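You operate a simulated robot arm through the tools that you are given. There is no shell and no other tool. Be economical: measure what you need, move in short steps, check, and stop when the job is done.

You are at the controls of a simulated two-armed robot. One attempt, no reset.

JOB
Pick up the white filter cartridge with one hand, pass it to the other hand and put it on the clear middle of the machine bench. Set down upright: white filter cartridge.

The check looks at the end state, three seconds after you hand in, the way a careful person would. Anything else that was tipped, shoved, dropped, spilled or broken makes it a failure.

ROBOT AND FRAMES
Two 7-joint arms with two-finger parallel grippers on one trunk, on a base that drives. Base frame: it is fixed to the floor where the robot stands at the start and does not move with it; the origin is under the middle of the robot, x ahead of it, y to its left, z up. Units: mm, rad, N and s.
The left shoulder is at the start at [50, 187, 1060], the right one opposite. With the tool pointing down near the work surface each hand reaches from about 100 to 660 mm from the robot's upright axis, wherever it stands, measured 20 degrees to its own side. Places, roughly: clear middle of the machine bench [700, -1200, 900]. Payload 3.43 kg a hand.
The tool frame of a hand sits at the grasp point between the pads (the TCP): z along the fingers, y along the line on which they close. The tips reach 30 mm beyond it. The gripper opens to 94 mm. The fingers are 28 mm wide and 10 mm thick; the gripper's body (50 by 96 mm) begins 55 mm behind the TCP.
Orientation is that of the tool frame in the base frame, as a unit quaternion [w, x, y, z]. With the fingers straight down and closing along the base's y, the tool's x points along the base's -x, its y along +y and its z along -z.

CONTROLS
- The arms move only by the tool servo_tool. It takes "left_series", "right_series" or both (then of equal length, played together; a hand with none holds still); each is a list of rows, each a list of 7 numbers: the turn, a rotation vector about the tool's x, y, z in rad, then the shift along the tool's x, y, z in mm, then the finger opening in mm, from 0 to 94. In form: [[ax, ay, az, x, y, z, jaw], ...]. A call has 1 to 20 rows; each row shifts and turns the commanded pose from where the row before left it, along the tool's axes as they then stand. Each row takes 0.2 s and may step no farther than 50 mm and 0.15 rad from the row before; otherwise, or with a gripper value out of range, the whole call is refused. A pose out of reach is approached as far as the arm can. The call stops where the force on the tool passes 40 N (or 10 N more than at its start, if that is more) or the arm is blocked; 0.2 s more then pass. The fingers move at their own pace (about 153 mm/s each) and stop on an object; they squeeze with about 29 N. The grip force told is the motor's: it shows also when the fingers shut on nothing. Time passes only in rows, and 0.2 s behind the last, so rows that do not move let the fingers close. It gives the time, the measured TCP pose, the force on the tool (base axes), the opening and the grip force at its end, in the units of the frame above (readings bear some noise), with the torque about the TCP (base axes, N m) and any sound that the robot's microphone picked up.
- Cameras (640 x 400 px; columns grow to the right, rows downward): "scene" is now at [151.3, -4.5, 1236]; the picture's right is [-0.03, -1.00, 0.00], its down [-0.44, 0.01, -0.90] and it looks along [0.90, -0.03, -0.44] (base axes); focal length 293 px, centre (320, 200). "left" rides on the left gripper at [76, -14, -103] in its tool frame; the picture's right is [0.18, 0.98, 0.00], its down [-0.75, 0.14, -0.64] and it looks along [-0.63, 0.12, 0.77] (tool axes); focal length 243 px, centre (320, 200). "right" rides on the right gripper at [76, 14, -103] in its tool frame; the picture's right is [-0.18, 0.98, 0.00], its down [-0.75, -0.14, -0.64] and it looks along [-0.63, -0.12, 0.77] (tool axes); focal length 243 px, centre (320, 200). There is no depth. A picture from a camera that has moved, and an enlarged one, comes with that camera's place and axes in the base frame and with its lens.
- snapshot(camera): a new picture of that camera. It takes no simulated time.
- lift_body(by): slides the trunk up (or, below 0, down) by that many mm; the arms and the scene camera ride with it, the base frame stays. It gives what a move gives, with no picture.
- base_move(legs): drives the robot by 1 to 6 legs, each [ahead, left, turn to the left] in mm, mm and rad, along the robot's own axes; the way and the turn of a leg run together, so that a leg with both is an arc; at most 1500 mm and 3.142 rad a leg. The arms and the cameras ride along, it lands a little off, and it stops where it bumps. It gives what a move gives.
- turn_head(pan, tilt): turns the head with the scene camera to pan (to the left, within 1.396 rad either way) and tilt (down, from -0.506 to 1.204), counted from straight ahead of the robot. It gives what a move gives.
- close_up(camera, box): a new picture of the part [left, top, right, bottom] of that camera's present view, enlarged. It takes no simulated time.
- close_job(): hands the job in; it is judged then, once.

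Work in short steps. Places have to be worked out from the pictures, the camera data and where the tool is seen: move nearer, look again, correct. Check each grasp and each placing, and mend what went wrong. You have 120 turns and 100 pictures in all, those below and enlarged ones among them. Open the grippers and draw the arms clear of the work before you hand the job in, unless the task says otherwise; then end with one line.

The tools are called after "Emit:" by a JSON object that holds its "op" and its "data". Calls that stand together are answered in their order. servo_tool: Moves the arms, as the interface text tells. Its arguments: {"type":"object","properties":{"left_series":{"type":"array","items":{"type":"array","items":{"type":"number"}}},"right_series":{"type":"array","items":{"type":"array","items":{"type":"number"}}}},"required":[]} The other tools are called the same way: lift_body (by) slides the trunk up or down; base_move (legs) drives the base; turn_head (pan, tilt) turns the head that bears the scene camera; snapshot (camera) takes a picture; close_up (camera, box) takes an enlarged picture of a part of a camera's view; close_job () hands the job in.

At the start:

```text
clock: 0.0
left_ee_pos: [405.9, 177.7, 1121.3]
left_ee_rot: [0.0, -0.001, 1.0, 0.0]
left_contact_force: [0.1, -0.3, -0.2]
left_torque: [-0.01, -0.01, -0.01]
left_finger_gap: 94.1
left_gripper_force: 0.0
right_ee_pos: [374.6, -148.5, 1104.7]
right_ee_rot: [0.0, 0.001, 1.0, -0.001]
right_contact_force: [-0.4, 0.4, 0.2]
right_torque: [0.0, -0.02, 0.01]
right_finger_gap: 94.0
right_gripper_force: 0.1
trunk travel left (down, up): [-275.0, 157.0]
robot x, y, heading: [-1.8, -1.5, -0.002]
head pan, tilt: [-0.033, 0.457]
```

scene: 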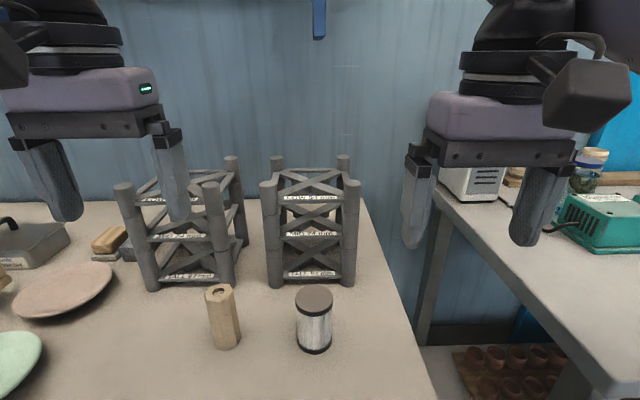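
right: 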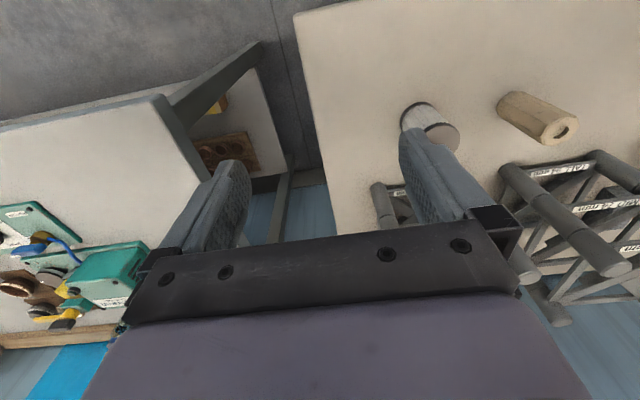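
left: 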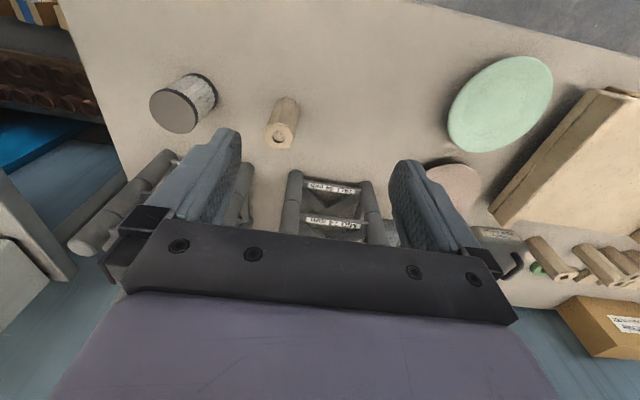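

The cylinder at about (314,318) in the scene picture looks like the filter cartridge. I enlarge it and look towards the machine bench.

Emit:
{"op": "close_up", "data": {"camera": "scene", "box": [180, 240, 380, 365]}}

Emit:
{"op": "turn_head", "data": {"pan": -0.9, "tilt": 0.5}}

Emit:
{"op": "snapshot", "data": {"camera": "scene"}}

```text
3.20 times, centred on (280, 302) of scene
camera zoom: at [151.3, -4.5, 1236.0], right [-0.03, -1.0, 0.0], down [-0.44, 0.01, -0.9], along [0.9, -0.03, -0.44], focal length 937 px, centre (448, -128)
```

zoom: 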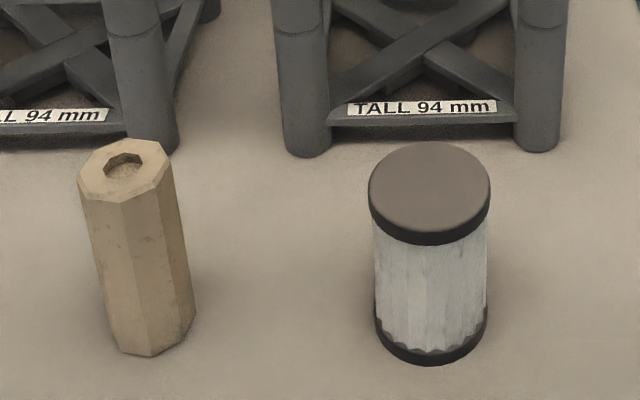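

```text
clock: 1.2
left_ee_pos: [404.7, 176.9, 1121.7]
left_ee_rot: [0.001, 0.0, 1.0, 0.001]
left_contact_force: [-0.6, 0.4, 0.5]
left_torque: [-0.04, -0.01, -0.01]
left_finger_gap: 93.7
left_gripper_force: 0.1
right_ee_pos: [375.8, -146.9, 1105.3]
right_ee_rot: [0.0, 0.001, 1.0, 0.0]
right_contact_force: [-0.4, -0.7, -0.7]
right_torque: [0.02, 0.03, 0.03]
right_finger_gap: 94.0
right_gripper_force: 0.0
trunk travel left (down, up): [-275.0, 157.0]
robot x, y, heading: [-2.0, -2.0, -0.004]
head pan, tilt: [-0.901, 0.499]
```

```text
95 pictures are left
camera scene: at [116.2, -72.8, 1232.2], right [-0.78, -0.62, 0.0], down [-0.3, 0.37, -0.88], along [0.55, -0.69, -0.48], focal length 293 px, centre (320, 200)
```

scene: 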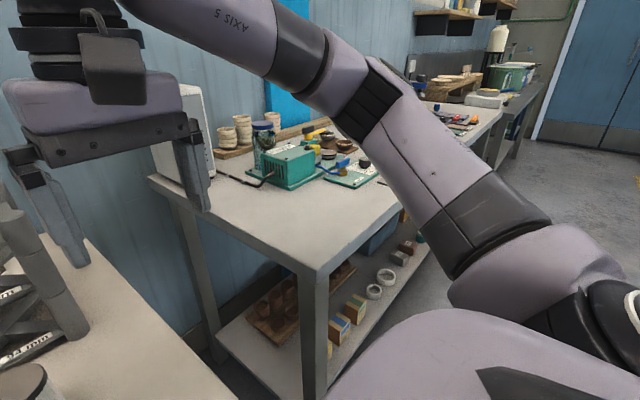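

The cartridge stands near [477, -8], with its top at about z 905, judging from three views. I bring the left hand above it and move the right hand out to the side.

Emit:
{"op": "servo_tool", "data": {"left_series": [[0, 0, 0, -18, -46, 0, 94], [0, 0, 0, -18, -46, 0, 94], [0, 0, 0, -18, -46, 0, 94], [0, 0, 0, -18, -46, 0, 94], [0, 0, 0, 0, 0, 25, 94], [0, 0, 0, 0, 0, 25, 94]], "right_series": [[0, 0, 0, 0, -30, 0, 94], [0, 0, 0, 0, -30, 0, 94], [0, 0, 0, 0, -30, 0, 94], [0, 0, 0, 0, -30, 0, 94], [0, 0, 0, 0, 0, 0, 94], [0, 0, 0, 0, 0, 0, 94]]}}

Emit:
{"op": "turn_head", "data": {"pan": 0, "tilt": 0.6}}

Emit:
{"op": "snapshot", "data": {"camera": "left"}}

Emit:
{"op": "snapshot", "data": {"camera": "scene"}}

```text
clock: 2.6
left_ee_pos: [480.0, -8.7, 1072.7]
left_ee_rot: [0.001, -0.001, 1.0, 0.0]
left_contact_force: [0.4, 0.0, 0.8]
left_torque: [0.01, 0.01, 0.01]
left_finger_gap: 93.8
left_gripper_force: 0.1
right_ee_pos: [375.4, -264.2, 1106.4]
right_ee_rot: [0.0, 0.001, 1.0, 0.0]
right_contact_force: [-0.7, -0.4, -0.3]
right_torque: [0.01, -0.02, 0.04]
right_finger_gap: 94.1
right_gripper_force: 0.0
trunk travel left (down, up): [-275.0, 157.0]
robot x, y, heading: [-0.1, -0.3, 0.001]
head pan, tilt: [-0.901, 0.499]
```

```text
clock: 3.8
left_ee_pos: [480.0, -7.6, 1073.1]
left_ee_rot: [0.001, -0.001, 1.0, 0.0]
left_contact_force: [0.0, -0.4, 0.1]
left_torque: [-0.02, 0.0, 0.02]
left_finger_gap: 94.2
left_gripper_force: 0.1
right_ee_pos: [375.7, -263.9, 1105.9]
right_ee_rot: [0.0, 0.0, 1.0, 0.0]
right_contact_force: [0.2, -0.2, -0.9]
right_torque: [-0.03, -0.01, -0.03]
right_finger_gap: 94.0
right_gripper_force: 0.1
trunk travel left (down, up): [-275.0, 157.0]
robot x, y, heading: [1.2, -1.6, -0.003]
head pan, tilt: [0.0, 0.6]
```

```text
94 pictures are left
camera left: at [403.5, -21.1, 1176.3], right [-0.18, 0.98, 0.0], down [0.75, 0.14, 0.64], along [0.63, 0.12, -0.77], focal length 243 px, centre (320, 200)
```

left: 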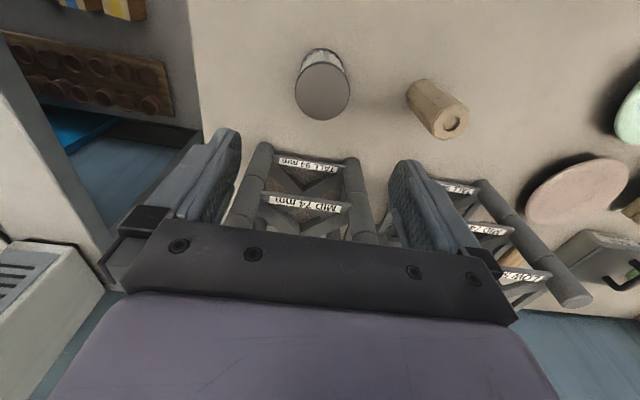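

```text
93 pictures are left
camera scene: at [148.0, -1.6, 1223.1], right [0.0, -1.0, 0.0], down [-0.56, 0.0, -0.83], along [0.83, 0.0, -0.56], focal length 293 px, centre (320, 200)
```

scene: 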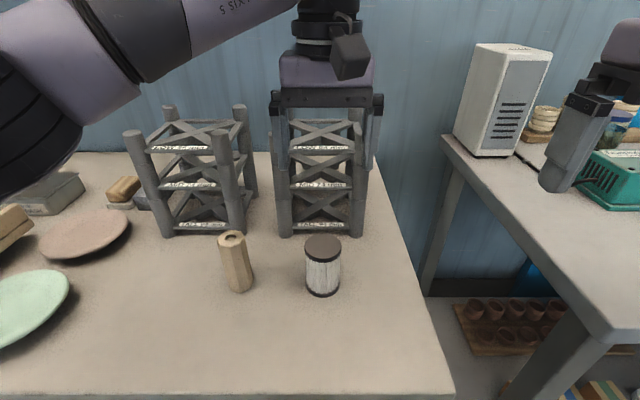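

The hand is nearly over the cartridge, whose top is at z of about 905–934. I descend part way and refine the estimate.

Emit:
{"op": "servo_tool", "data": {"left_series": [[0, 0, 0, 2, 3, 35, 94], [0, 0, 0, 2, 0, 30, 94]]}}

Emit:
{"op": "snapshot", "data": {"camera": "left"}}

Emit:
{"op": "snapshot", "data": {"camera": "scene"}}

```text
clock: 4.4
left_ee_pos: [474.7, -3.5, 1006.5]
left_ee_rot: [0.0, 0.0, 1.0, 0.0]
left_contact_force: [0.3, 0.1, 0.5]
left_torque: [0.01, 0.01, -0.01]
left_finger_gap: 94.2
left_gripper_force: 0.0
right_ee_pos: [375.4, -264.4, 1107.6]
right_ee_rot: [0.0, 0.001, 1.0, 0.0]
right_contact_force: [0.1, -0.7, -0.2]
right_torque: [-0.02, -0.01, 0.0]
right_finger_gap: 94.3
right_gripper_force: 0.1
trunk travel left (down, up): [-275.0, 157.0]
robot x, y, heading: [-1.0, -0.9, -0.003]
head pan, tilt: [0.0, 0.6]
```

```text
92 pictures are left
camera left: at [398.8, -18.7, 1109.7], right [-0.19, 0.98, 0.0], down [0.75, 0.14, 0.64], along [0.63, 0.12, -0.77], focal length 243 px, centre (320, 200)
```

left: 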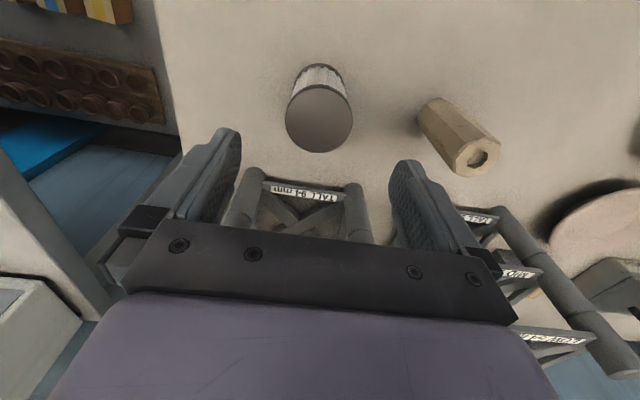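

```text
91 pictures are left
camera scene: at [148.2, -1.4, 1223.2], right [0.0, -1.0, 0.0], down [-0.57, 0.0, -0.82], along [0.82, 0.0, -0.57], focal length 293 px, centre (320, 200)
```

scene: 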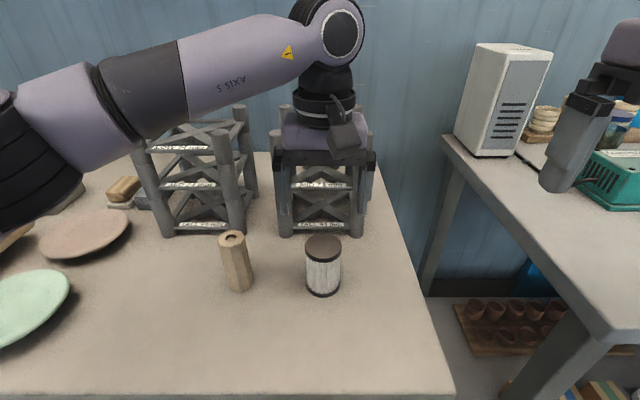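

The fingers straddle the cartridge in y. I estimate its centre at x of about 482 and its top near z 900, so I go down until the tips are just above it, shifting x by +6.

Emit:
{"op": "servo_tool", "data": {"left_series": [[0, 0, 0, -3, 0, 30, 94], [0, 0, 0, -3, 0, 30, 94]]}}

Emit:
{"op": "snapshot", "data": {"camera": "left"}}

Emit:
{"op": "close_up", "data": {"camera": "scene", "box": [220, 120, 420, 320]}}

```text
clock: 5.0
left_ee_pos: [480.8, -3.8, 947.0]
left_ee_rot: [0.001, 0.0, 1.0, 0.0]
left_contact_force: [0.0, 0.4, 0.1]
left_torque: [0.0, -0.01, -0.02]
left_finger_gap: 94.0
left_gripper_force: 0.0
right_ee_pos: [375.0, -264.4, 1105.4]
right_ee_rot: [0.0, 0.0, 1.0, 0.0]
right_contact_force: [-0.5, 0.1, 0.0]
right_torque: [-0.01, 0.01, -0.04]
right_finger_gap: 94.0
right_gripper_force: 0.0
trunk travel left (down, up): [-275.0, 157.0]
robot x, y, heading: [2.0, 0.8, 0.001]
head pan, tilt: [0.0, 0.6]
```

```text
90 pictures are left
camera left: at [403.6, -18.4, 1050.3], right [-0.19, 0.98, 0.0], down [0.75, 0.14, 0.64], along [0.63, 0.12, -0.77], focal length 243 px, centre (320, 200)
```

left: 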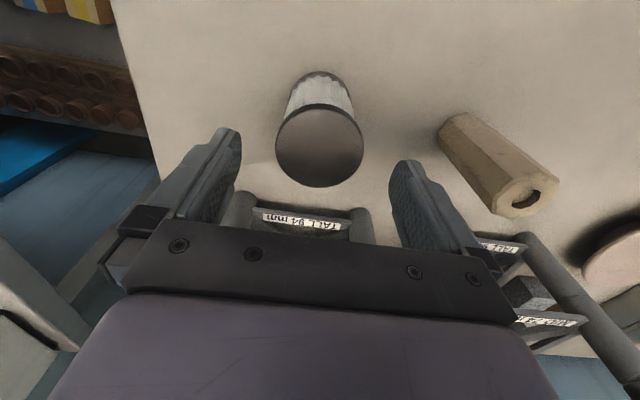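

```text
2.00 times, centred on (320, 220) of scene
camera zoom: at [148.2, -1.4, 1223.1], right [0.0, -1.0, 0.0], down [-0.57, 0.0, -0.82], along [0.82, 0.0, -0.57], focal length 586 px, centre (320, 160)
```

zoom: 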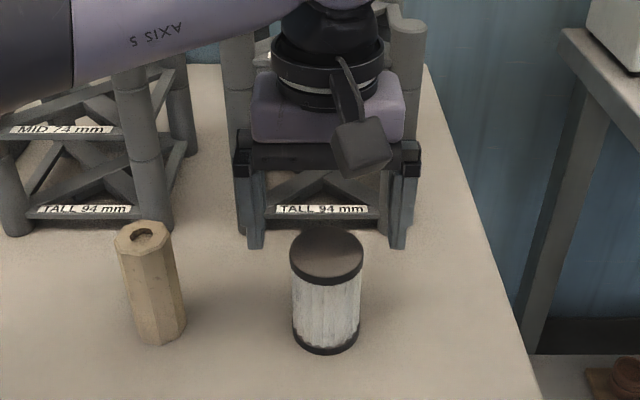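

The top is at z of about 886, x about 488, with a diameter of about 61 mm. I descend to z 866 with x +8; the force stop guards the move.

Emit:
{"op": "servo_tool", "data": {"left_series": [[0, 0, 0, -4, 1, 20, 94], [0, 0, 0, -4, 1, 20, 94], [0, 0, 0, 0, 0, 20, 94], [0, 0, 0, 0, 0, 18, 94]]}}

Emit:
{"op": "snapshot", "data": {"camera": "left"}}

Emit:
{"op": "close_up", "data": {"camera": "scene", "box": [220, 120, 420, 320]}}

```text
clock: 6.0
left_ee_pos: [488.0, -3.0, 868.2]
left_ee_rot: [0.001, 0.0, 1.0, 0.0]
left_contact_force: [0.7, -0.2, -0.2]
left_torque: [0.01, 0.04, 0.02]
left_finger_gap: 94.2
left_gripper_force: 0.1
right_ee_pos: [376.7, -264.4, 1106.9]
right_ee_rot: [0.0, 0.001, 1.0, 0.0]
right_contact_force: [0.2, 0.2, 0.5]
right_torque: [-0.04, 0.03, 0.01]
right_finger_gap: 94.3
right_gripper_force: 0.1
trunk travel left (down, up): [-275.0, 157.0]
robot x, y, heading: [-1.4, -1.3, 0.001]
head pan, tilt: [0.0, 0.6]
```

```text
88 pictures are left
camera left: at [411.1, -16.5, 971.5], right [-0.19, 0.98, 0.0], down [0.75, 0.14, 0.64], along [0.63, 0.12, -0.77], focal length 243 px, centre (320, 200)
```

left: 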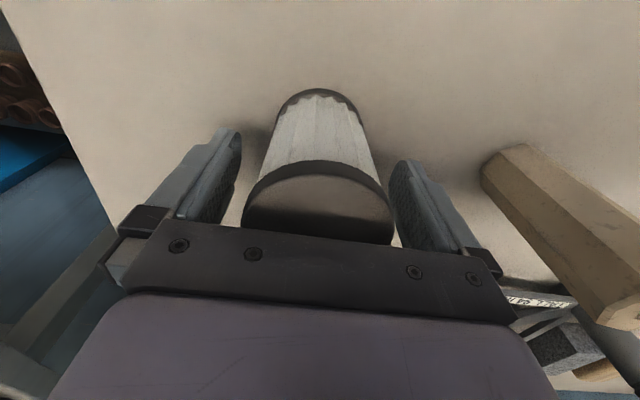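

```text
2.00 times, centred on (320, 220) of scene
camera zoom: at [148.1, -1.5, 1223.1], right [0.0, -1.0, 0.0], down [-0.56, 0.0, -0.83], along [0.83, 0.0, -0.56], focal length 586 px, centre (320, 160)
```

zoom: 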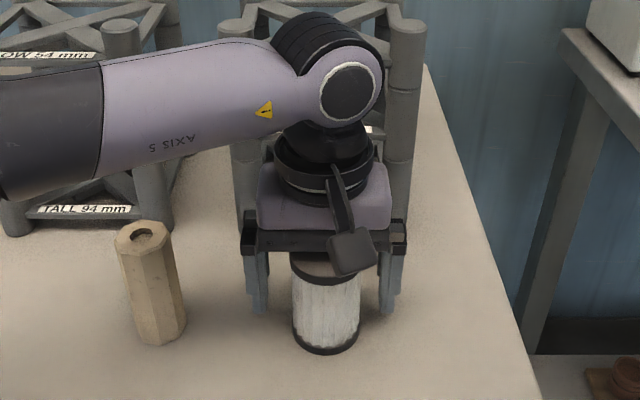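

The cartridge sits centred between the pads. I close the fingers.

Emit:
{"op": "servo_tool", "data": {"left_series": [[0, 0, 0, 0, 0, 0, 75], [0, 0, 0, 0, 0, 0, 65], [0, 0, 0, 0, 0, 0, 40], [0, 0, 0, 0, 0, 0, 30], [0, 0, 0, 0, 0, 0, 30]]}}

Emit:
{"op": "snapshot", "data": {"camera": "left"}}

```text
clock: 7.2
left_ee_pos: [487.4, -2.2, 867.6]
left_ee_rot: [0.001, -0.001, 1.0, -0.001]
left_contact_force: [0.0, -0.2, -0.2]
left_torque: [0.02, -0.01, -0.03]
left_finger_gap: 60.3
left_gripper_force: 29.0
right_ee_pos: [376.8, -264.5, 1107.9]
right_ee_rot: [0.0, 0.0, 1.0, 0.0]
right_contact_force: [0.1, -0.4, 0.2]
right_torque: [-0.03, 0.01, -0.02]
right_finger_gap: 94.0
right_gripper_force: 0.0
trunk travel left (down, up): [-275.0, 157.0]
robot x, y, heading: [1.7, 1.3, 0.003]
head pan, tilt: [0.0, 0.6]
```

```text
86 pictures are left
camera left: at [411.0, -16.6, 971.7], right [-0.19, 0.98, 0.0], down [0.75, 0.14, 0.64], along [0.63, 0.12, -0.77], focal length 243 px, centre (320, 200)
```

left: 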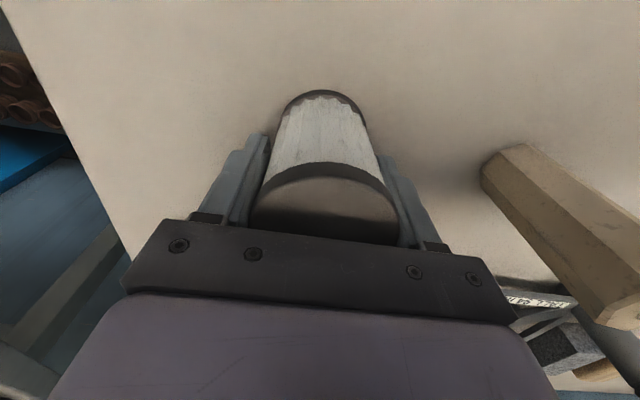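

I have a grip at a 60 mm opening. I lift straight up by 180 mm.

Emit:
{"op": "servo_tool", "data": {"left_series": [[0, 0, 0, 0, 0, -5, 30], [0, 0, 0, 0, 0, -15, 30], [0, 0, 0, 0, 0, -20, 30], [0, 0, 0, 0, 0, -20, 30], [0, 0, 0, 0, 0, -20, 30], [0, 0, 0, 0, 0, -20, 30], [0, 0, 0, 0, 0, -20, 30], [0, 0, 0, 0, 0, -20, 30], [0, 0, 0, 0, 0, -20, 30], [0, 0, 0, 0, 0, -20, 30]]}}

Emit:
{"op": "snapshot", "data": {"camera": "left"}}

Emit:
{"op": "snapshot", "data": {"camera": "scene"}}

```text
clock: 9.4
left_ee_pos: [488.1, -2.5, 1050.2]
left_ee_rot: [0.001, 0.0, 1.0, -0.001]
left_contact_force: [0.7, -0.2, -2.0]
left_torque: [-0.02, -0.02, 0.01]
left_finger_gap: 60.3
left_gripper_force: 29.4
right_ee_pos: [376.6, -264.1, 1106.9]
right_ee_rot: [0.0, 0.001, 1.0, 0.001]
right_contact_force: [0.1, 0.4, 0.3]
right_torque: [-0.03, 0.03, 0.0]
right_finger_gap: 93.9
right_gripper_force: 0.0
trunk travel left (down, up): [-275.0, 157.0]
robot x, y, heading: [-2.0, 1.1, 0.0]
head pan, tilt: [0.0, 0.6]
```

```text
85 pictures are left
camera left: at [412.0, -15.2, 1153.2], right [-0.18, 0.98, 0.0], down [0.75, 0.14, 0.64], along [0.63, 0.12, -0.77], focal length 243 px, centre (320, 200)
```

left: 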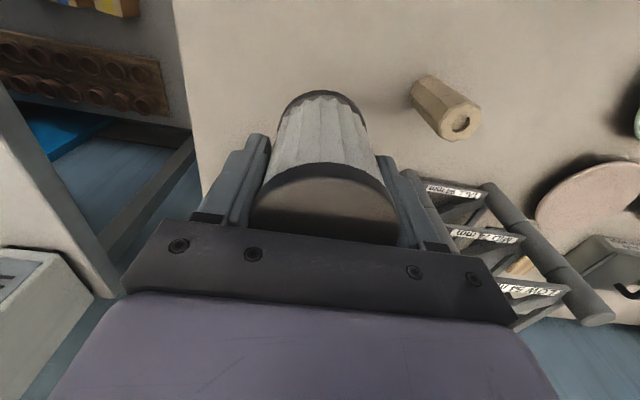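

```text
84 pictures are left
camera scene: at [147.9, -1.5, 1223.1], right [0.0, -1.0, 0.0], down [-0.56, 0.0, -0.83], along [0.83, 0.0, -0.56], focal length 293 px, centre (320, 200)
```

scene: 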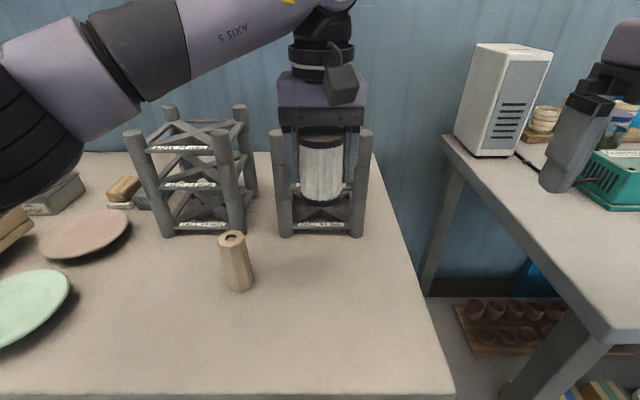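

The cartridge is held firmly and hangs upright. I back the base away from the table to get room for the handover.

Emit:
{"op": "base_move", "data": {"legs": [[-300, 0, 0]]}}

Emit:
{"op": "turn_head", "data": {"pan": -0.7, "tilt": 0.4}}

Emit:
{"op": "snapshot", "data": {"camera": "scene"}}

```text
clock: 11.4
left_ee_pos: [184.3, -2.1, 1050.9]
left_ee_rot: [0.001, 0.0, 1.0, 0.001]
left_contact_force: [-0.4, 0.2, -0.6]
left_torque: [-0.01, 0.02, 0.02]
left_finger_gap: 60.3
left_gripper_force: 28.9
right_ee_pos: [71.0, -265.1, 1106.8]
right_ee_rot: [0.0, 0.002, 1.0, 0.0]
right_contact_force: [-1.3, 0.3, 1.4]
right_torque: [-0.02, 0.0, -0.03]
right_finger_gap: 94.1
right_gripper_force: 0.1
trunk travel left (down, up): [-275.0, 157.0]
robot x, y, heading: [-302.6, 0.0, -0.004]
head pan, tilt: [0.0, 0.6]
```

```text
clock: 12.5
left_ee_pos: [186.4, -1.7, 1049.9]
left_ee_rot: [0.0, 0.001, 1.0, 0.0]
left_contact_force: [0.0, 0.0, -1.3]
left_torque: [-0.03, -0.02, 0.02]
left_finger_gap: 60.3
left_gripper_force: 29.2
right_ee_pos: [72.0, -266.7, 1106.3]
right_ee_rot: [-0.001, 0.001, 1.0, -0.001]
right_contact_force: [0.3, 0.2, -0.1]
right_torque: [-0.01, -0.02, -0.01]
right_finger_gap: 94.0
right_gripper_force: 0.0
trunk travel left (down, up): [-275.0, 157.0]
robot x, y, heading: [-303.8, -1.2, -0.002]
head pan, tilt: [-0.7, 0.4]
```

```text
83 pictures are left
camera scene: at [-173.3, -61.1, 1241.3], right [-0.64, -0.76, 0.0], down [-0.3, 0.25, -0.92], along [0.7, -0.59, -0.39], focal length 293 px, centre (320, 200)
```

scene: 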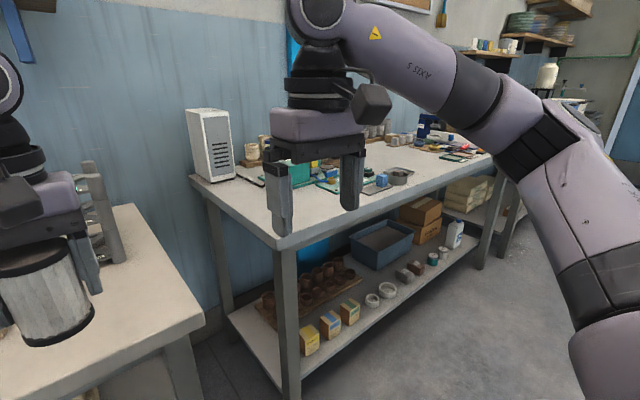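

The machine bench's near-left corner is at about [300, -350]. Next I turn the right hand to point left, 20 degrees below level with its camera up, ready for a grip from the side.

Emit:
{"op": "servo_tool", "data": {"right_series": [[0, 0, 0.1428, 0, 0, 0, 94], [0, 0, 0.1428, 0, 0, 0, 94], [0, 0, 0.1428, 0, 0, 0, 94], [0, 0, 0.1428, 0, 0, 0, 94], [0, 0, 0.1428, 0, 0, 0, 94], [0, 0, 0.1428, 0, 0, 0, 94], [0, 0, 0.1428, 0, 0, 0, 94], [0, 0, 0.1428, 0, 0, 0, 94], [0, 0, 0.1428, 0, 0, 0, 94], [0, 0, 0.1428, 0, 0, 0, 94], [0, 0, 0.1428, 0, 0, 0, 94]]}}

Emit:
{"op": "servo_tool", "data": {"right_series": [[0, 0.1356, 0, 0, 0, 0, 94], [0, 0.1356, 0, 0, 0, 0, 94], [0, 0.1356, 0, 0, 0, 0, 94], [0, 0.1356, 0, 0, 0, 0, 94], [0, 0.1356, 0, 0, 0, 0, 94], [0, 0.1356, 0, 0, 0, 0, 94], [0, 0.1356, 0, 0, 0, 0, 94], [0, 0.1356, 0, 0, 0, 0, 94], [0, 0.1356, 0, 0, 0, 0, 94]]}}

Emit:
{"op": "turn_head", "data": {"pan": -0.2, "tilt": 0.4}}

Emit:
{"op": "snapshot", "data": {"camera": "right"}}

Emit:
{"op": "snapshot", "data": {"camera": "scene"}}

```text
clock: 14.9
left_ee_pos: [185.9, -1.9, 1050.1]
left_ee_rot: [0.001, 0.001, 1.0, 0.0]
left_contact_force: [-0.1, -0.3, -0.9]
left_torque: [0.02, -0.07, -0.01]
left_finger_gap: 59.9
left_gripper_force: 29.5
right_ee_pos: [71.1, -266.2, 1107.2]
right_ee_rot: [0.0, 0.709, 0.705, 0.0]
right_contact_force: [0.1, 0.5, 0.0]
right_torque: [0.01, -0.02, 0.02]
right_finger_gap: 94.1
right_gripper_force: 0.1
trunk travel left (down, up): [-275.0, 157.0]
robot x, y, heading: [-305.8, 4.6, -0.001]
head pan, tilt: [-0.7, 0.4]
```

```text
clock: 16.9
left_ee_pos: [184.6, -1.4, 1049.0]
left_ee_rot: [0.0, 0.0, 1.0, -0.001]
left_contact_force: [-0.5, -0.4, -2.3]
left_torque: [0.0, -0.03, -0.04]
left_finger_gap: 59.9
left_gripper_force: 28.9
right_ee_pos: [71.7, -265.8, 1106.8]
right_ee_rot: [-0.406, 0.579, 0.578, 0.407]
right_contact_force: [-0.2, 0.0, -0.3]
right_torque: [0.03, 0.01, 0.01]
right_finger_gap: 94.4
right_gripper_force: 0.1
trunk travel left (down, up): [-275.0, 157.0]
robot x, y, heading: [-302.8, -0.9, 0.001]
head pan, tilt: [-0.7, 0.4]
```

```text
clock: 17.9
left_ee_pos: [186.4, -2.4, 1050.6]
left_ee_rot: [0.0, -0.001, 1.0, 0.0]
left_contact_force: [-0.1, -0.2, -1.1]
left_torque: [0.0, 0.0, -0.02]
left_finger_gap: 59.9
left_gripper_force: 29.1
right_ee_pos: [71.7, -264.8, 1106.4]
right_ee_rot: [-0.405, 0.58, 0.579, 0.405]
right_contact_force: [-0.7, 0.6, 0.0]
right_torque: [-0.03, -0.03, 0.01]
right_finger_gap: 94.0
right_gripper_force: 0.0
trunk travel left (down, up): [-275.0, 157.0]
robot x, y, heading: [-307.0, -1.9, -0.006]
head pan, tilt: [-0.201, 0.4]
```

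```text
82 pictures are left
camera right: at [85.4, -335.6, 1213.1], right [0.98, -0.07, -0.17], down [-0.14, -0.86, -0.49], along [-0.12, 0.5, -0.86], focal length 243 px, centre (320, 200)
```

right: 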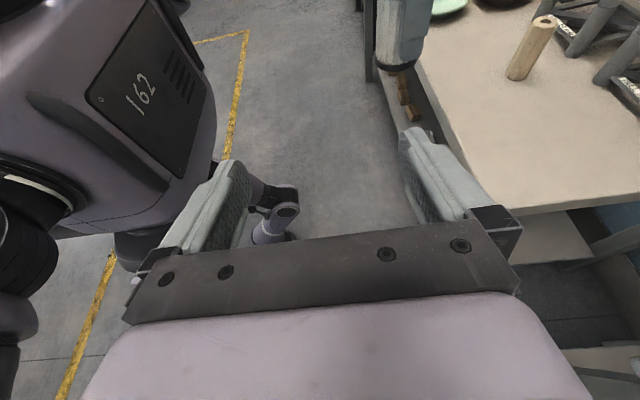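

```text
81 pictures are left
camera scene: at [-153.3, -20.0, 1241.4], right [-0.2, -0.98, 0.0], down [-0.38, 0.08, -0.92], along [0.9, -0.19, -0.39], focal length 293 px, centre (320, 200)
```

scene: 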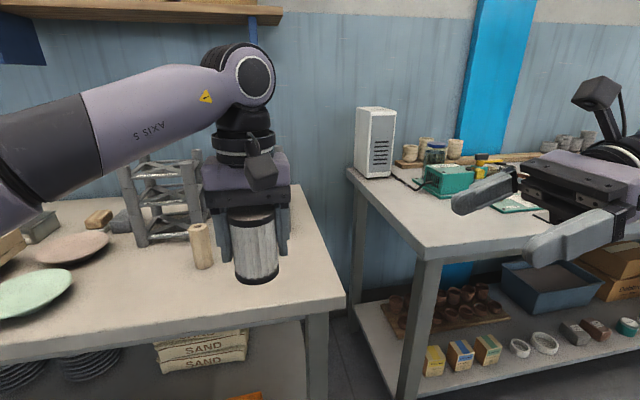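

The right hand is oriented as wanted. I line it up at the height of the cartridge's lower half, still 200 mm to the side.

Emit:
{"op": "servo_tool", "data": {"right_series": [[0, 0, 0, -18.5, 28.5, 18.6, 94], [0, 0, 0, -18.5, 28.5, 18.6, 94], [0, 0, 0, -18.5, 28.5, 18.6, 94], [0, 0, 0, -18.5, 28.5, 18.6, 94], [0, 0, 0, 7, 0, 19, 94], [0, 0, 0, 7, 0, 19, 94], [0, 0, 0, 7, 0, 19, 94], [0, 0, 0, 7, 0, 19, 94]]}}

Emit:
{"op": "snapshot", "data": {"camera": "right"}}

Emit:
{"op": "snapshot", "data": {"camera": "scene"}}

```text
clock: 19.6
left_ee_pos: [184.3, -2.6, 1048.9]
left_ee_rot: [0.0, 0.0, 1.0, -0.001]
left_contact_force: [-0.2, 0.2, -0.8]
left_torque: [0.02, 0.0, 0.02]
left_finger_gap: 60.0
left_gripper_force: 29.4
right_ee_pos: [185.8, -139.4, 1011.5]
right_ee_rot: [-0.406, 0.58, 0.579, 0.405]
right_contact_force: [1.1, 0.0, -0.2]
right_torque: [0.0, -0.04, 0.0]
right_finger_gap: 94.0
right_gripper_force: 0.1
trunk travel left (down, up): [-275.0, 157.0]
robot x, y, heading: [-301.9, -2.0, -0.003]
head pan, tilt: [-0.201, 0.4]
```

```text
80 pictures are left
camera right: at [199.6, -209.5, 1117.5], right [0.98, -0.06, -0.17], down [-0.14, -0.86, -0.49], along [-0.12, 0.5, -0.86], focal length 243 px, centre (320, 200)
```

right: 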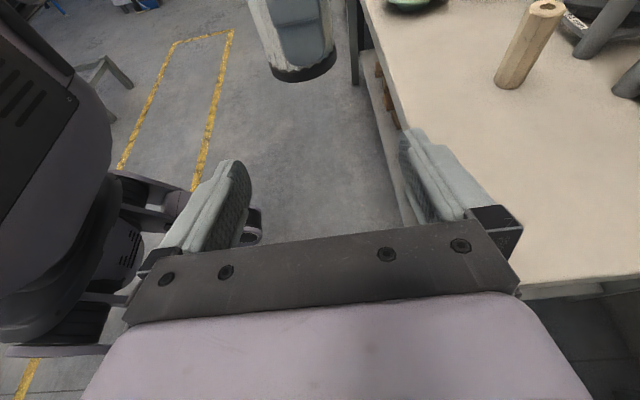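

```text
79 pictures are left
camera scene: at [-153.3, -19.8, 1241.4], right [-0.2, -0.98, 0.0], down [-0.38, 0.08, -0.92], along [0.9, -0.19, -0.39], focal length 293 px, centre (320, 200)
```

scene: 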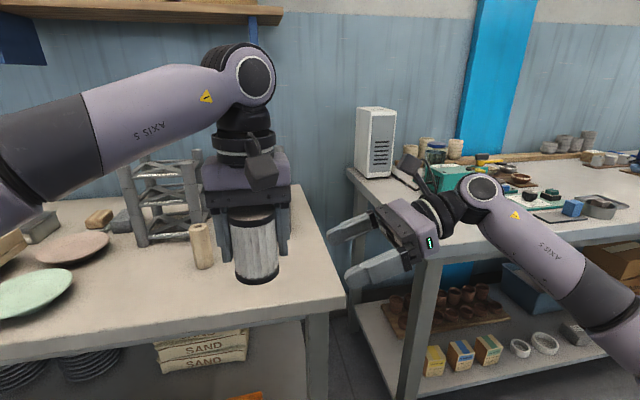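

By the pictures the cartridge's bottom is at z of about 998, with its centre at x of about 180. I raise the right hand to grip around z 1029, advance half way and check.

Emit:
{"op": "servo_tool", "data": {"right_series": [[0, 0, 0, 10.6, -1, 16.1, 94], [0, 0, 0, 10.6, -1, 16.1, 94], [0, 0, 0, 10.6, -1, 16.1, 94], [0, 0, 0, 10.6, -1, 16.1, 94]]}}

Emit:
{"op": "snapshot", "data": {"camera": "right"}}

Emit:
{"op": "close_up", "data": {"camera": "scene", "box": [180, 120, 440, 300]}}

Emit:
{"op": "snapshot", "data": {"camera": "left"}}

```text
clock: 20.6
left_ee_pos: [184.1, -1.7, 1048.9]
left_ee_rot: [0.0, 0.0, 1.0, 0.0]
left_contact_force: [-0.2, 0.2, 0.2]
left_torque: [0.01, 0.0, 0.0]
left_finger_gap: 59.8
left_gripper_force: 28.7
right_ee_pos: [181.6, -63.5, 1029.1]
right_ee_rot: [-0.406, 0.58, 0.579, 0.406]
right_contact_force: [1.0, -0.5, -0.4]
right_torque: [0.0, -0.06, 0.04]
right_finger_gap: 94.0
right_gripper_force: 0.0
trunk travel left (down, up): [-275.0, 157.0]
robot x, y, heading: [-302.2, 1.2, -0.004]
head pan, tilt: [-0.201, 0.4]
```

```text
78 pictures are left
camera right: at [195.6, -134.5, 1135.7], right [0.98, -0.07, -0.17], down [-0.14, -0.86, -0.49], along [-0.12, 0.5, -0.86], focal length 243 px, centre (320, 200)
```

right: 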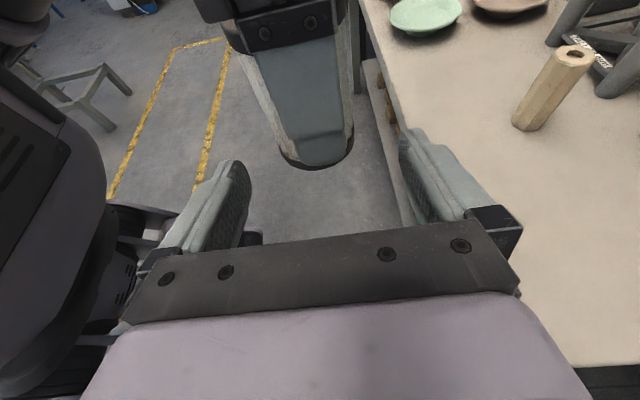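

```text
2.22 times, centred on (310, 210) of scene
camera zoom: at [-153.3, -19.8, 1241.4], right [-0.2, -0.98, 0.0], down [-0.38, 0.08, -0.92], along [0.9, -0.19, -0.39], focal length 651 px, centre (342, 178)
```

zoom: 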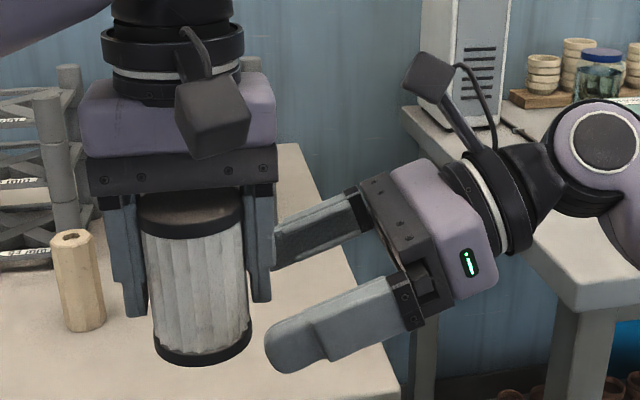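

```text
76 pictures are left
camera left: at [108.6, -15.4, 1152.6], right [-0.18, 0.98, 0.0], down [0.75, 0.14, 0.64], along [0.63, 0.12, -0.77], focal length 243 px, centre (320, 200)
```

left: 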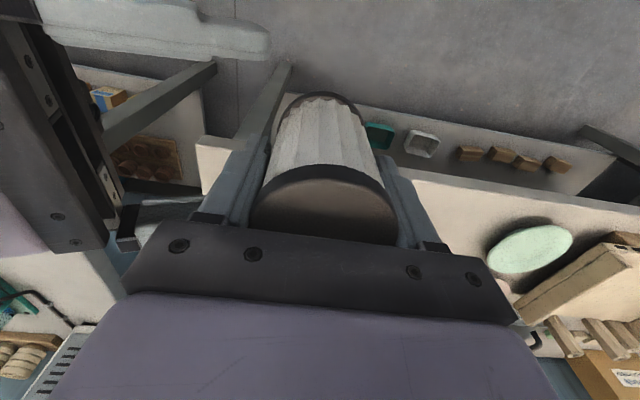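

The cartridge is centred between the right fingers. I advance the last 46 mm.

Emit:
{"op": "servo_tool", "data": {"right_series": [[0, 0, 0, 5.2, 0, 14.4, 94], [0, 0, 0, 5.2, 0, 14.4, 94], [0, 0, 0, 5.2, 0, 14.4, 94]]}}

Emit:
{"op": "snapshot", "data": {"camera": "right"}}

Emit:
{"op": "close_up", "data": {"camera": "scene", "box": [180, 120, 440, 300]}}

Emit:
{"op": "snapshot", "data": {"camera": "left"}}

```text
clock: 21.4
left_ee_pos: [185.4, -1.3, 1050.0]
left_ee_rot: [0.0, 0.001, 1.0, 0.0]
left_contact_force: [-0.3, -0.4, -1.0]
left_torque: [-0.01, -0.01, 0.0]
left_finger_gap: 59.8
left_gripper_force: 29.2
right_ee_pos: [182.7, -20.4, 1029.0]
right_ee_rot: [-0.406, 0.579, 0.579, 0.405]
right_contact_force: [1.0, -0.4, -0.3]
right_torque: [-0.02, -0.02, 0.0]
right_finger_gap: 94.0
right_gripper_force: 0.1
trunk travel left (down, up): [-275.0, 157.0]
robot x, y, heading: [-302.8, -1.2, -0.003]
head pan, tilt: [-0.201, 0.4]
```

```text
75 pictures are left
camera right: at [196.2, -90.1, 1135.7], right [0.98, -0.07, -0.17], down [-0.14, -0.86, -0.49], along [-0.12, 0.5, -0.86], focal length 243 px, centre (320, 200)
```

right: 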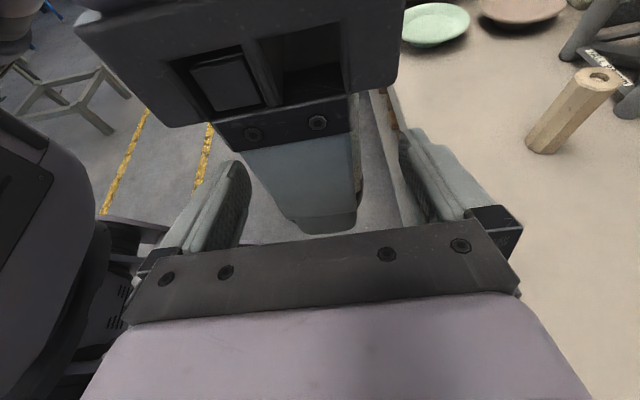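

```text
2.22 times, centred on (310, 210) of scene
camera zoom: at [-153.3, -19.9, 1241.4], right [-0.2, -0.98, 0.0], down [-0.38, 0.08, -0.92], along [0.9, -0.19, -0.39], focal length 651 px, centre (342, 178)
```

zoom: 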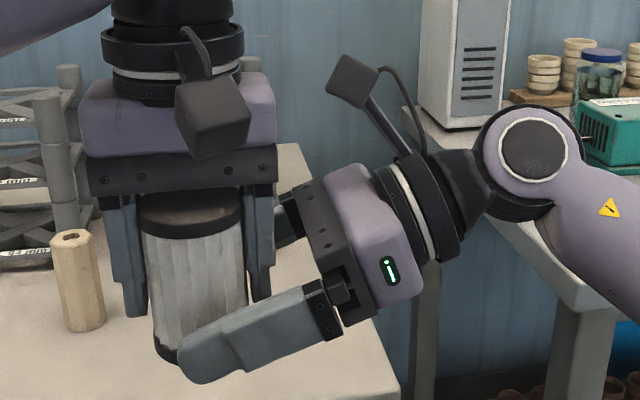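

```text
73 pictures are left
camera left: at [108.6, -15.4, 1152.6], right [-0.18, 0.98, 0.0], down [0.75, 0.14, 0.64], along [0.63, 0.12, -0.77], focal length 243 px, centre (320, 200)
```

left: 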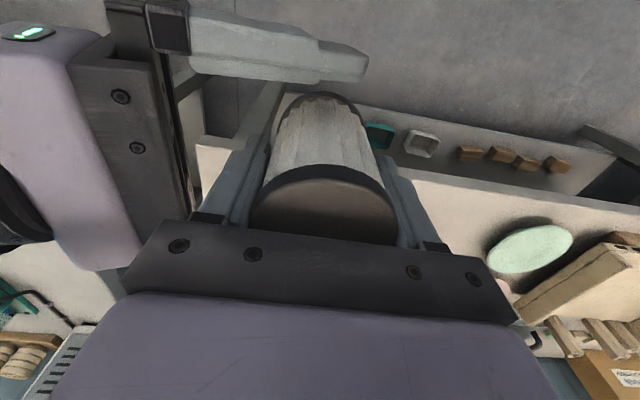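

The clearances look right. I go 6 mm further in and close the right fingers on the cartridge.

Emit:
{"op": "servo_tool", "data": {"right_series": [[0, 0, 0, 2, 0, 5.6, 94], [0, 0, 0, 0, 0, 0, 75], [0, 0, 0, 0, 0, 0, 66], [0, 0, 0, 0, 0, 0, 55], [0, 0, 0, 0, 0, 0, 30], [0, 0, 0, 0, 0, 0, 30]]}}

Emit:
{"op": "close_up", "data": {"camera": "scene", "box": [180, 120, 440, 300]}}

Emit:
{"op": "snapshot", "data": {"camera": "left"}}

```text
clock: 22.9
left_ee_pos: [184.9, -1.8, 1049.5]
left_ee_rot: [0.001, -0.001, 1.0, 0.0]
left_contact_force: [11.5, 3.8, 0.1]
left_torque: [-0.1, 0.27, -0.13]
left_finger_gap: 59.4
left_gripper_force: 29.2
right_ee_pos: [182.1, -14.9, 1029.6]
right_ee_rot: [-0.405, 0.58, 0.579, 0.406]
right_contact_force: [-10.9, -2.6, 0.8]
right_torque: [0.17, -0.5, 0.25]
right_finger_gap: 55.3
right_gripper_force: 28.9
trunk travel left (down, up): [-275.0, 157.0]
robot x, y, heading: [-303.2, -1.9, -0.002]
head pan, tilt: [-0.201, 0.4]
```

```text
2.22 times, centred on (310, 210) of scene
camera zoom: at [-153.3, -20.0, 1241.4], right [-0.2, -0.98, 0.0], down [-0.38, 0.08, -0.92], along [0.9, -0.19, -0.39], focal length 651 px, centre (342, 178)
```

zoom: 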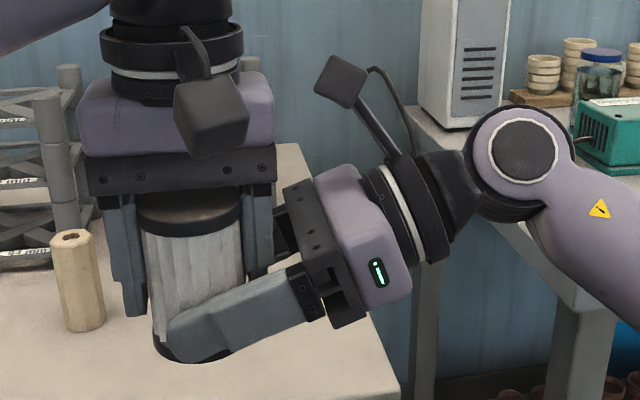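

```text
71 pictures are left
camera left: at [109.1, -15.1, 1152.6], right [-0.19, 0.98, 0.0], down [0.75, 0.14, 0.64], along [0.63, 0.12, -0.77], focal length 243 px, centre (320, 200)
```

left: 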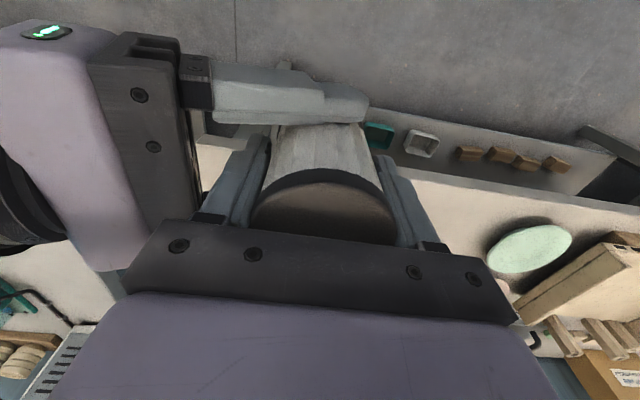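

The right hand has it at a 55 mm opening. A side load of about 11 N shows I am a few mm off in x, so I ease the right hand along its closing line.

Emit:
{"op": "servo_tool", "data": {"right_series": [[0, 0, 0, 0, -2, 0, 30], [0, 0, 0, 0, 0, 0, 30]]}}

```text
clock: 23.4
left_ee_pos: [184.4, -2.5, 1049.3]
left_ee_rot: [0.0, 0.001, 1.0, 0.0]
left_contact_force: [4.2, 3.0, -1.1]
left_torque: [-0.09, -0.03, -0.12]
left_finger_gap: 59.1
left_gripper_force: 28.5
right_ee_pos: [181.2, -12.7, 1028.8]
right_ee_rot: [-0.406, 0.58, 0.578, 0.406]
right_contact_force: [-4.2, -3.0, 0.5]
right_torque: [0.11, -0.05, 0.14]
right_finger_gap: 55.5
right_gripper_force: 28.8
trunk travel left (down, up): [-275.0, 157.0]
robot x, y, heading: [-305.1, -2.8, -0.005]
head pan, tilt: [-0.201, 0.4]
```

The load is down to 4 N. One more mm, then I open the left hand.

Emit:
{"op": "servo_tool", "data": {"right_series": [[0, 0, 0, 0, -1.2, 0, 30], [0, 0, 0, 0, 0, 0, 30]]}}

Emit:
{"op": "servo_tool", "data": {"left_series": [[0, 0, 0, 0, 0, 0, 66], [0, 0, 0, 0, 0, 0, 80], [0, 0, 0, 0, 0, 0, 94], [0, 0, 0, 0, 0, 0, 94]]}}

Emit:
{"op": "close_up", "data": {"camera": "scene", "box": [180, 120, 440, 300]}}

Emit:
{"op": "snapshot", "data": {"camera": "left"}}

```text
clock: 24.1
left_ee_pos: [184.9, -1.6, 1049.2]
left_ee_rot: [0.0, 0.0, 1.0, 0.0]
left_contact_force: [-5.4, 5.7, -0.1]
left_torque: [-0.09, -0.08, -0.1]
left_finger_gap: 59.0
left_gripper_force: 28.7
right_ee_pos: [179.7, -14.7, 1028.9]
right_ee_rot: [-0.404, 0.581, 0.577, 0.407]
right_contact_force: [5.7, -6.2, -0.7]
right_torque: [0.22, 0.2, 0.04]
right_finger_gap: 55.5
right_gripper_force: 29.1
trunk travel left (down, up): [-275.0, 157.0]
robot x, y, heading: [-305.4, -0.1, -0.005]
head pan, tilt: [-0.201, 0.4]
```

```text
clock: 25.1
left_ee_pos: [185.1, -1.1, 1049.9]
left_ee_rot: [0.0, 0.0, 1.0, 0.0]
left_contact_force: [1.2, 17.2, 2.3]
left_torque: [-0.45, 0.05, -0.16]
left_finger_gap: 84.4
left_gripper_force: 0.1
right_ee_pos: [180.0, -15.9, 1028.6]
right_ee_rot: [-0.404, 0.581, 0.578, 0.406]
right_contact_force: [-1.8, -16.8, -1.8]
right_torque: [0.77, -0.09, 0.09]
right_finger_gap: 55.3
right_gripper_force: 28.9
trunk travel left (down, up): [-275.0, 157.0]
robot x, y, heading: [-302.7, -0.7, -0.001]
head pan, tilt: [-0.201, 0.4]
```

```text
2.22 times, centred on (310, 210) of scene
camera zoom: at [-153.3, -20.0, 1241.4], right [-0.2, -0.98, 0.0], down [-0.38, 0.08, -0.92], along [0.9, -0.19, -0.39], focal length 651 px, centre (342, 178)
```

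zoom: 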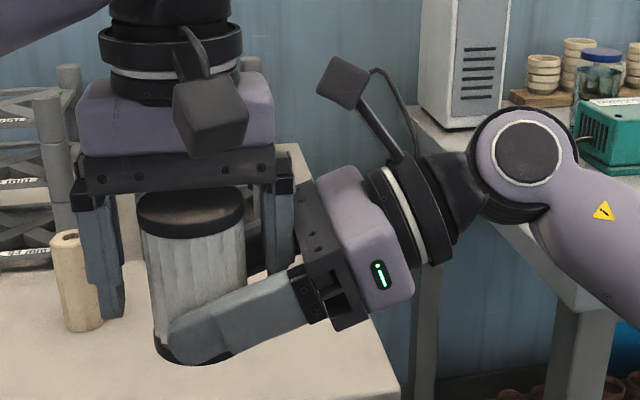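

```text
69 pictures are left
camera left: at [109.2, -14.7, 1152.6], right [-0.19, 0.98, 0.0], down [0.75, 0.14, 0.64], along [0.63, 0.12, -0.77], focal length 243 px, centre (320, 200)
```

left: 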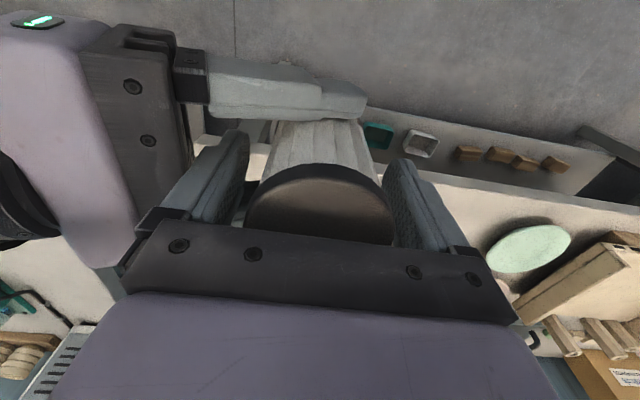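

The opening left finger pressed on the right gripper's body. I narrow it to 72 mm, still free of the cartridge, and lift the left hand off.

Emit:
{"op": "servo_tool", "data": {"left_series": [[0, 0, 0, 0, 0, 0, 72], [0, 0, 0, 0, 0, 0, 72]]}}

Emit:
{"op": "servo_tool", "data": {"left_series": [[0, 0, 0, 0, 0, -10, 72], [0, 0, 0, 0, 0, -15, 72], [0, 0, 0, 0, 0, -25, 72], [0, 0, 0, 0, 0, -25, 72], [0, 0, 0, 0, 0, -25, 72], [0, 0, 0, 0, 0, -25, 72]]}}

Emit:
{"op": "close_up", "data": {"camera": "scene", "box": [180, 120, 440, 300]}}

```text
clock: 25.6
left_ee_pos: [185.5, -2.8, 1049.2]
left_ee_rot: [0.0, 0.001, 1.0, 0.0]
left_contact_force: [0.1, -0.6, -1.1]
left_torque: [-0.01, -0.05, 0.01]
left_finger_gap: 72.2
left_gripper_force: 0.1
right_ee_pos: [179.2, -13.7, 1029.6]
right_ee_rot: [-0.406, 0.58, 0.579, 0.406]
right_contact_force: [-0.1, 0.4, -0.6]
right_torque: [0.0, -0.03, 0.0]
right_finger_gap: 55.2
right_gripper_force: 29.0
trunk travel left (down, up): [-275.0, 157.0]
robot x, y, heading: [-301.3, 1.9, -0.002]
head pan, tilt: [-0.201, 0.4]
```

```text
clock: 27.2
left_ee_pos: [193.8, 21.2, 1179.0]
left_ee_rot: [0.005, -0.019, 1.0, -0.021]
left_contact_force: [-1.4, -0.1, 0.5]
left_torque: [0.02, 0.01, 0.03]
left_finger_gap: 72.2
left_gripper_force: 0.0
left hand out of reach, approached as far as the arm can: row 6
right_ee_pos: [179.5, -13.0, 1030.0]
right_ee_rot: [-0.405, 0.58, 0.579, 0.406]
right_contact_force: [0.0, 0.3, 0.5]
right_torque: [0.02, 0.04, -0.03]
right_finger_gap: 55.3
right_gripper_force: 28.5
trunk travel left (down, up): [-275.0, 157.0]
robot x, y, heading: [-305.7, 2.4, -0.001]
head pan, tilt: [-0.201, 0.4]
stopped in row 6 (left hand): the arm was blocked; the commanded pose is now the measured one
```

```text
2.22 times, centred on (310, 210) of scene
camera zoom: at [-153.7, -20.1, 1241.4], right [-0.2, -0.98, 0.0], down [-0.38, 0.08, -0.92], along [0.9, -0.18, -0.39], focal length 651 px, centre (342, 178)
```

zoom: 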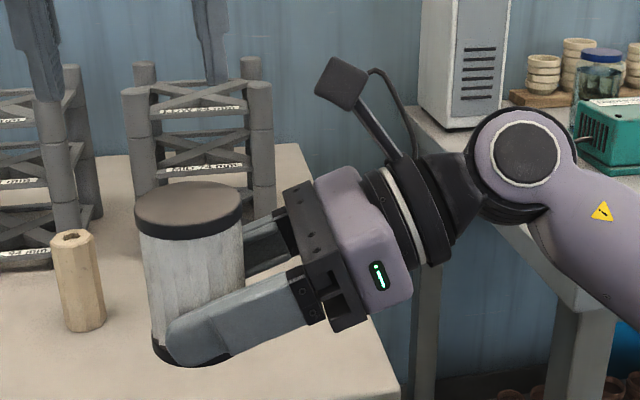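

The handover is done: the right hand holds the cartridge upright. I bring the left hand back to its own side.

Emit:
{"op": "servo_tool", "data": {"left_series": [[0, 0, 0, 15, 35, 0, 72], [0, 0, 0, 15, 35, 0, 72], [0, 0, 0, 15, 35, 0, 60], [0, 0, 0, 15, 35, 0, 50], [0, 0, 0, 15, 35, 0, 40], [0, 0, 0, 15, 35, 0, 40]]}}

Emit:
{"op": "turn_head", "data": {"pan": -1.0, "tilt": 0.3}}

Emit:
{"op": "snapshot", "data": {"camera": "scene"}}

```text
clock: 28.6
left_ee_pos: [94.2, 225.3, 1170.3]
left_ee_rot: [0.004, -0.019, 1.0, -0.021]
left_contact_force: [0.5, -0.1, -0.1]
left_torque: [0.01, -0.02, -0.02]
left_finger_gap: 40.0
left_gripper_force: 0.0
right_ee_pos: [179.9, -12.7, 1030.0]
right_ee_rot: [-0.404, 0.581, 0.579, 0.405]
right_contact_force: [-0.5, -0.3, 0.1]
right_torque: [-0.05, -0.01, -0.02]
right_finger_gap: 55.4
right_gripper_force: 28.6
trunk travel left (down, up): [-275.0, 157.0]
robot x, y, heading: [-303.4, 2.0, 0.0]
head pan, tilt: [-0.201, 0.4]
```

```text
clock: 29.8
left_ee_pos: [94.6, 223.8, 1169.8]
left_ee_rot: [0.004, -0.018, 1.0, -0.021]
left_contact_force: [-0.4, -0.6, -0.5]
left_torque: [-0.04, -0.02, -0.02]
left_finger_gap: 40.0
left_gripper_force: 0.0
right_ee_pos: [179.9, -13.0, 1029.3]
right_ee_rot: [-0.406, 0.579, 0.579, 0.406]
right_contact_force: [-0.8, -0.5, -0.1]
right_torque: [-0.02, -0.01, -0.02]
right_finger_gap: 55.0
right_gripper_force: 28.8
trunk travel left (down, up): [-275.0, 157.0]
robot x, y, heading: [-305.2, 1.2, -0.002]
head pan, tilt: [-1.0, 0.3]
```

```text
67 pictures are left
camera scene: at [-193.7, -79.7, 1250.6], right [-0.84, -0.54, 0.0], down [-0.16, 0.25, -0.96], along [0.52, -0.8, -0.3], focal length 293 px, centre (320, 200)
```

scene: 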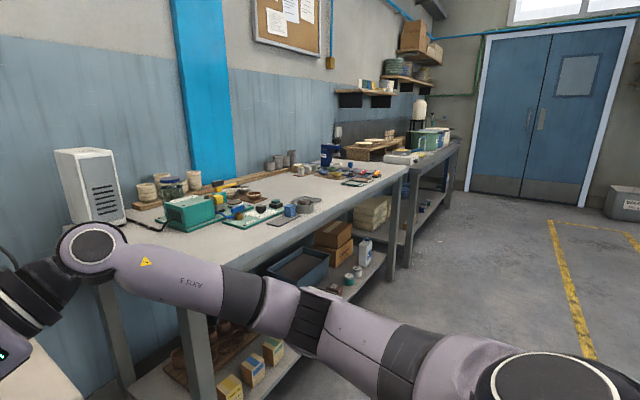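

The clear stretch of the bench lies between the electronics on the left and the tools on the right. I back off a little more and strafe along the bench.

Emit:
{"op": "base_move", "data": {"legs": [[-130, 0, 0], [0, -1180, 0]]}}

Emit:
{"op": "turn_head", "data": {"pan": 0, "tilt": 0.45}}

Emit:
{"op": "snapshot", "data": {"camera": "scene"}}

```text
clock: 41.2
left_ee_pos: [-44.0, -955.7, 1170.8]
left_ee_rot: [0.003, -0.012, 1.0, -0.021]
left_contact_force: [0.7, 0.5, -0.1]
left_torque: [-0.02, -0.02, -0.01]
left_finger_gap: 40.1
left_gripper_force: 0.0
right_ee_pos: [37.6, -1194.9, 1029.1]
right_ee_rot: [-0.403, 0.584, 0.575, 0.409]
right_contact_force: [-0.9, -0.1, 1.1]
right_torque: [-0.03, 0.03, 0.02]
right_finger_gap: 54.8
right_gripper_force: 29.0
trunk travel left (down, up): [-275.0, 157.0]
robot x, y, heading: [-441.6, -1174.8, -0.017]
head pan, tilt: [-1.0, 0.3]
```

```text
clock: 42.5
left_ee_pos: [-43.5, -955.4, 1169.6]
left_ee_rot: [0.004, -0.011, 1.0, -0.022]
left_contact_force: [0.0, -0.7, -0.6]
left_torque: [-0.01, -0.01, 0.0]
left_finger_gap: 39.9
left_gripper_force: 0.0
right_ee_pos: [38.1, -1193.6, 1029.1]
right_ee_rot: [-0.402, 0.584, 0.574, 0.408]
right_contact_force: [-0.5, 0.7, -0.1]
right_torque: [0.0, -0.01, 0.0]
right_finger_gap: 54.8
right_gripper_force: 29.2
trunk travel left (down, up): [-275.0, 157.0]
robot x, y, heading: [-444.7, -1172.7, -0.018]
head pan, tilt: [0.0, 0.45]
```

```text
66 pictures are left
camera scene: at [-293.2, -1178.0, 1236.7], right [-0.02, -1.0, 0.0], down [-0.44, 0.01, -0.9], along [0.9, -0.01, -0.44], focal length 293 px, centre (320, 200)
```

scene: 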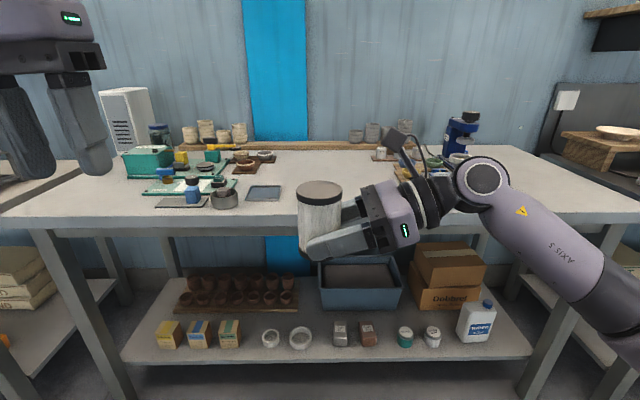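

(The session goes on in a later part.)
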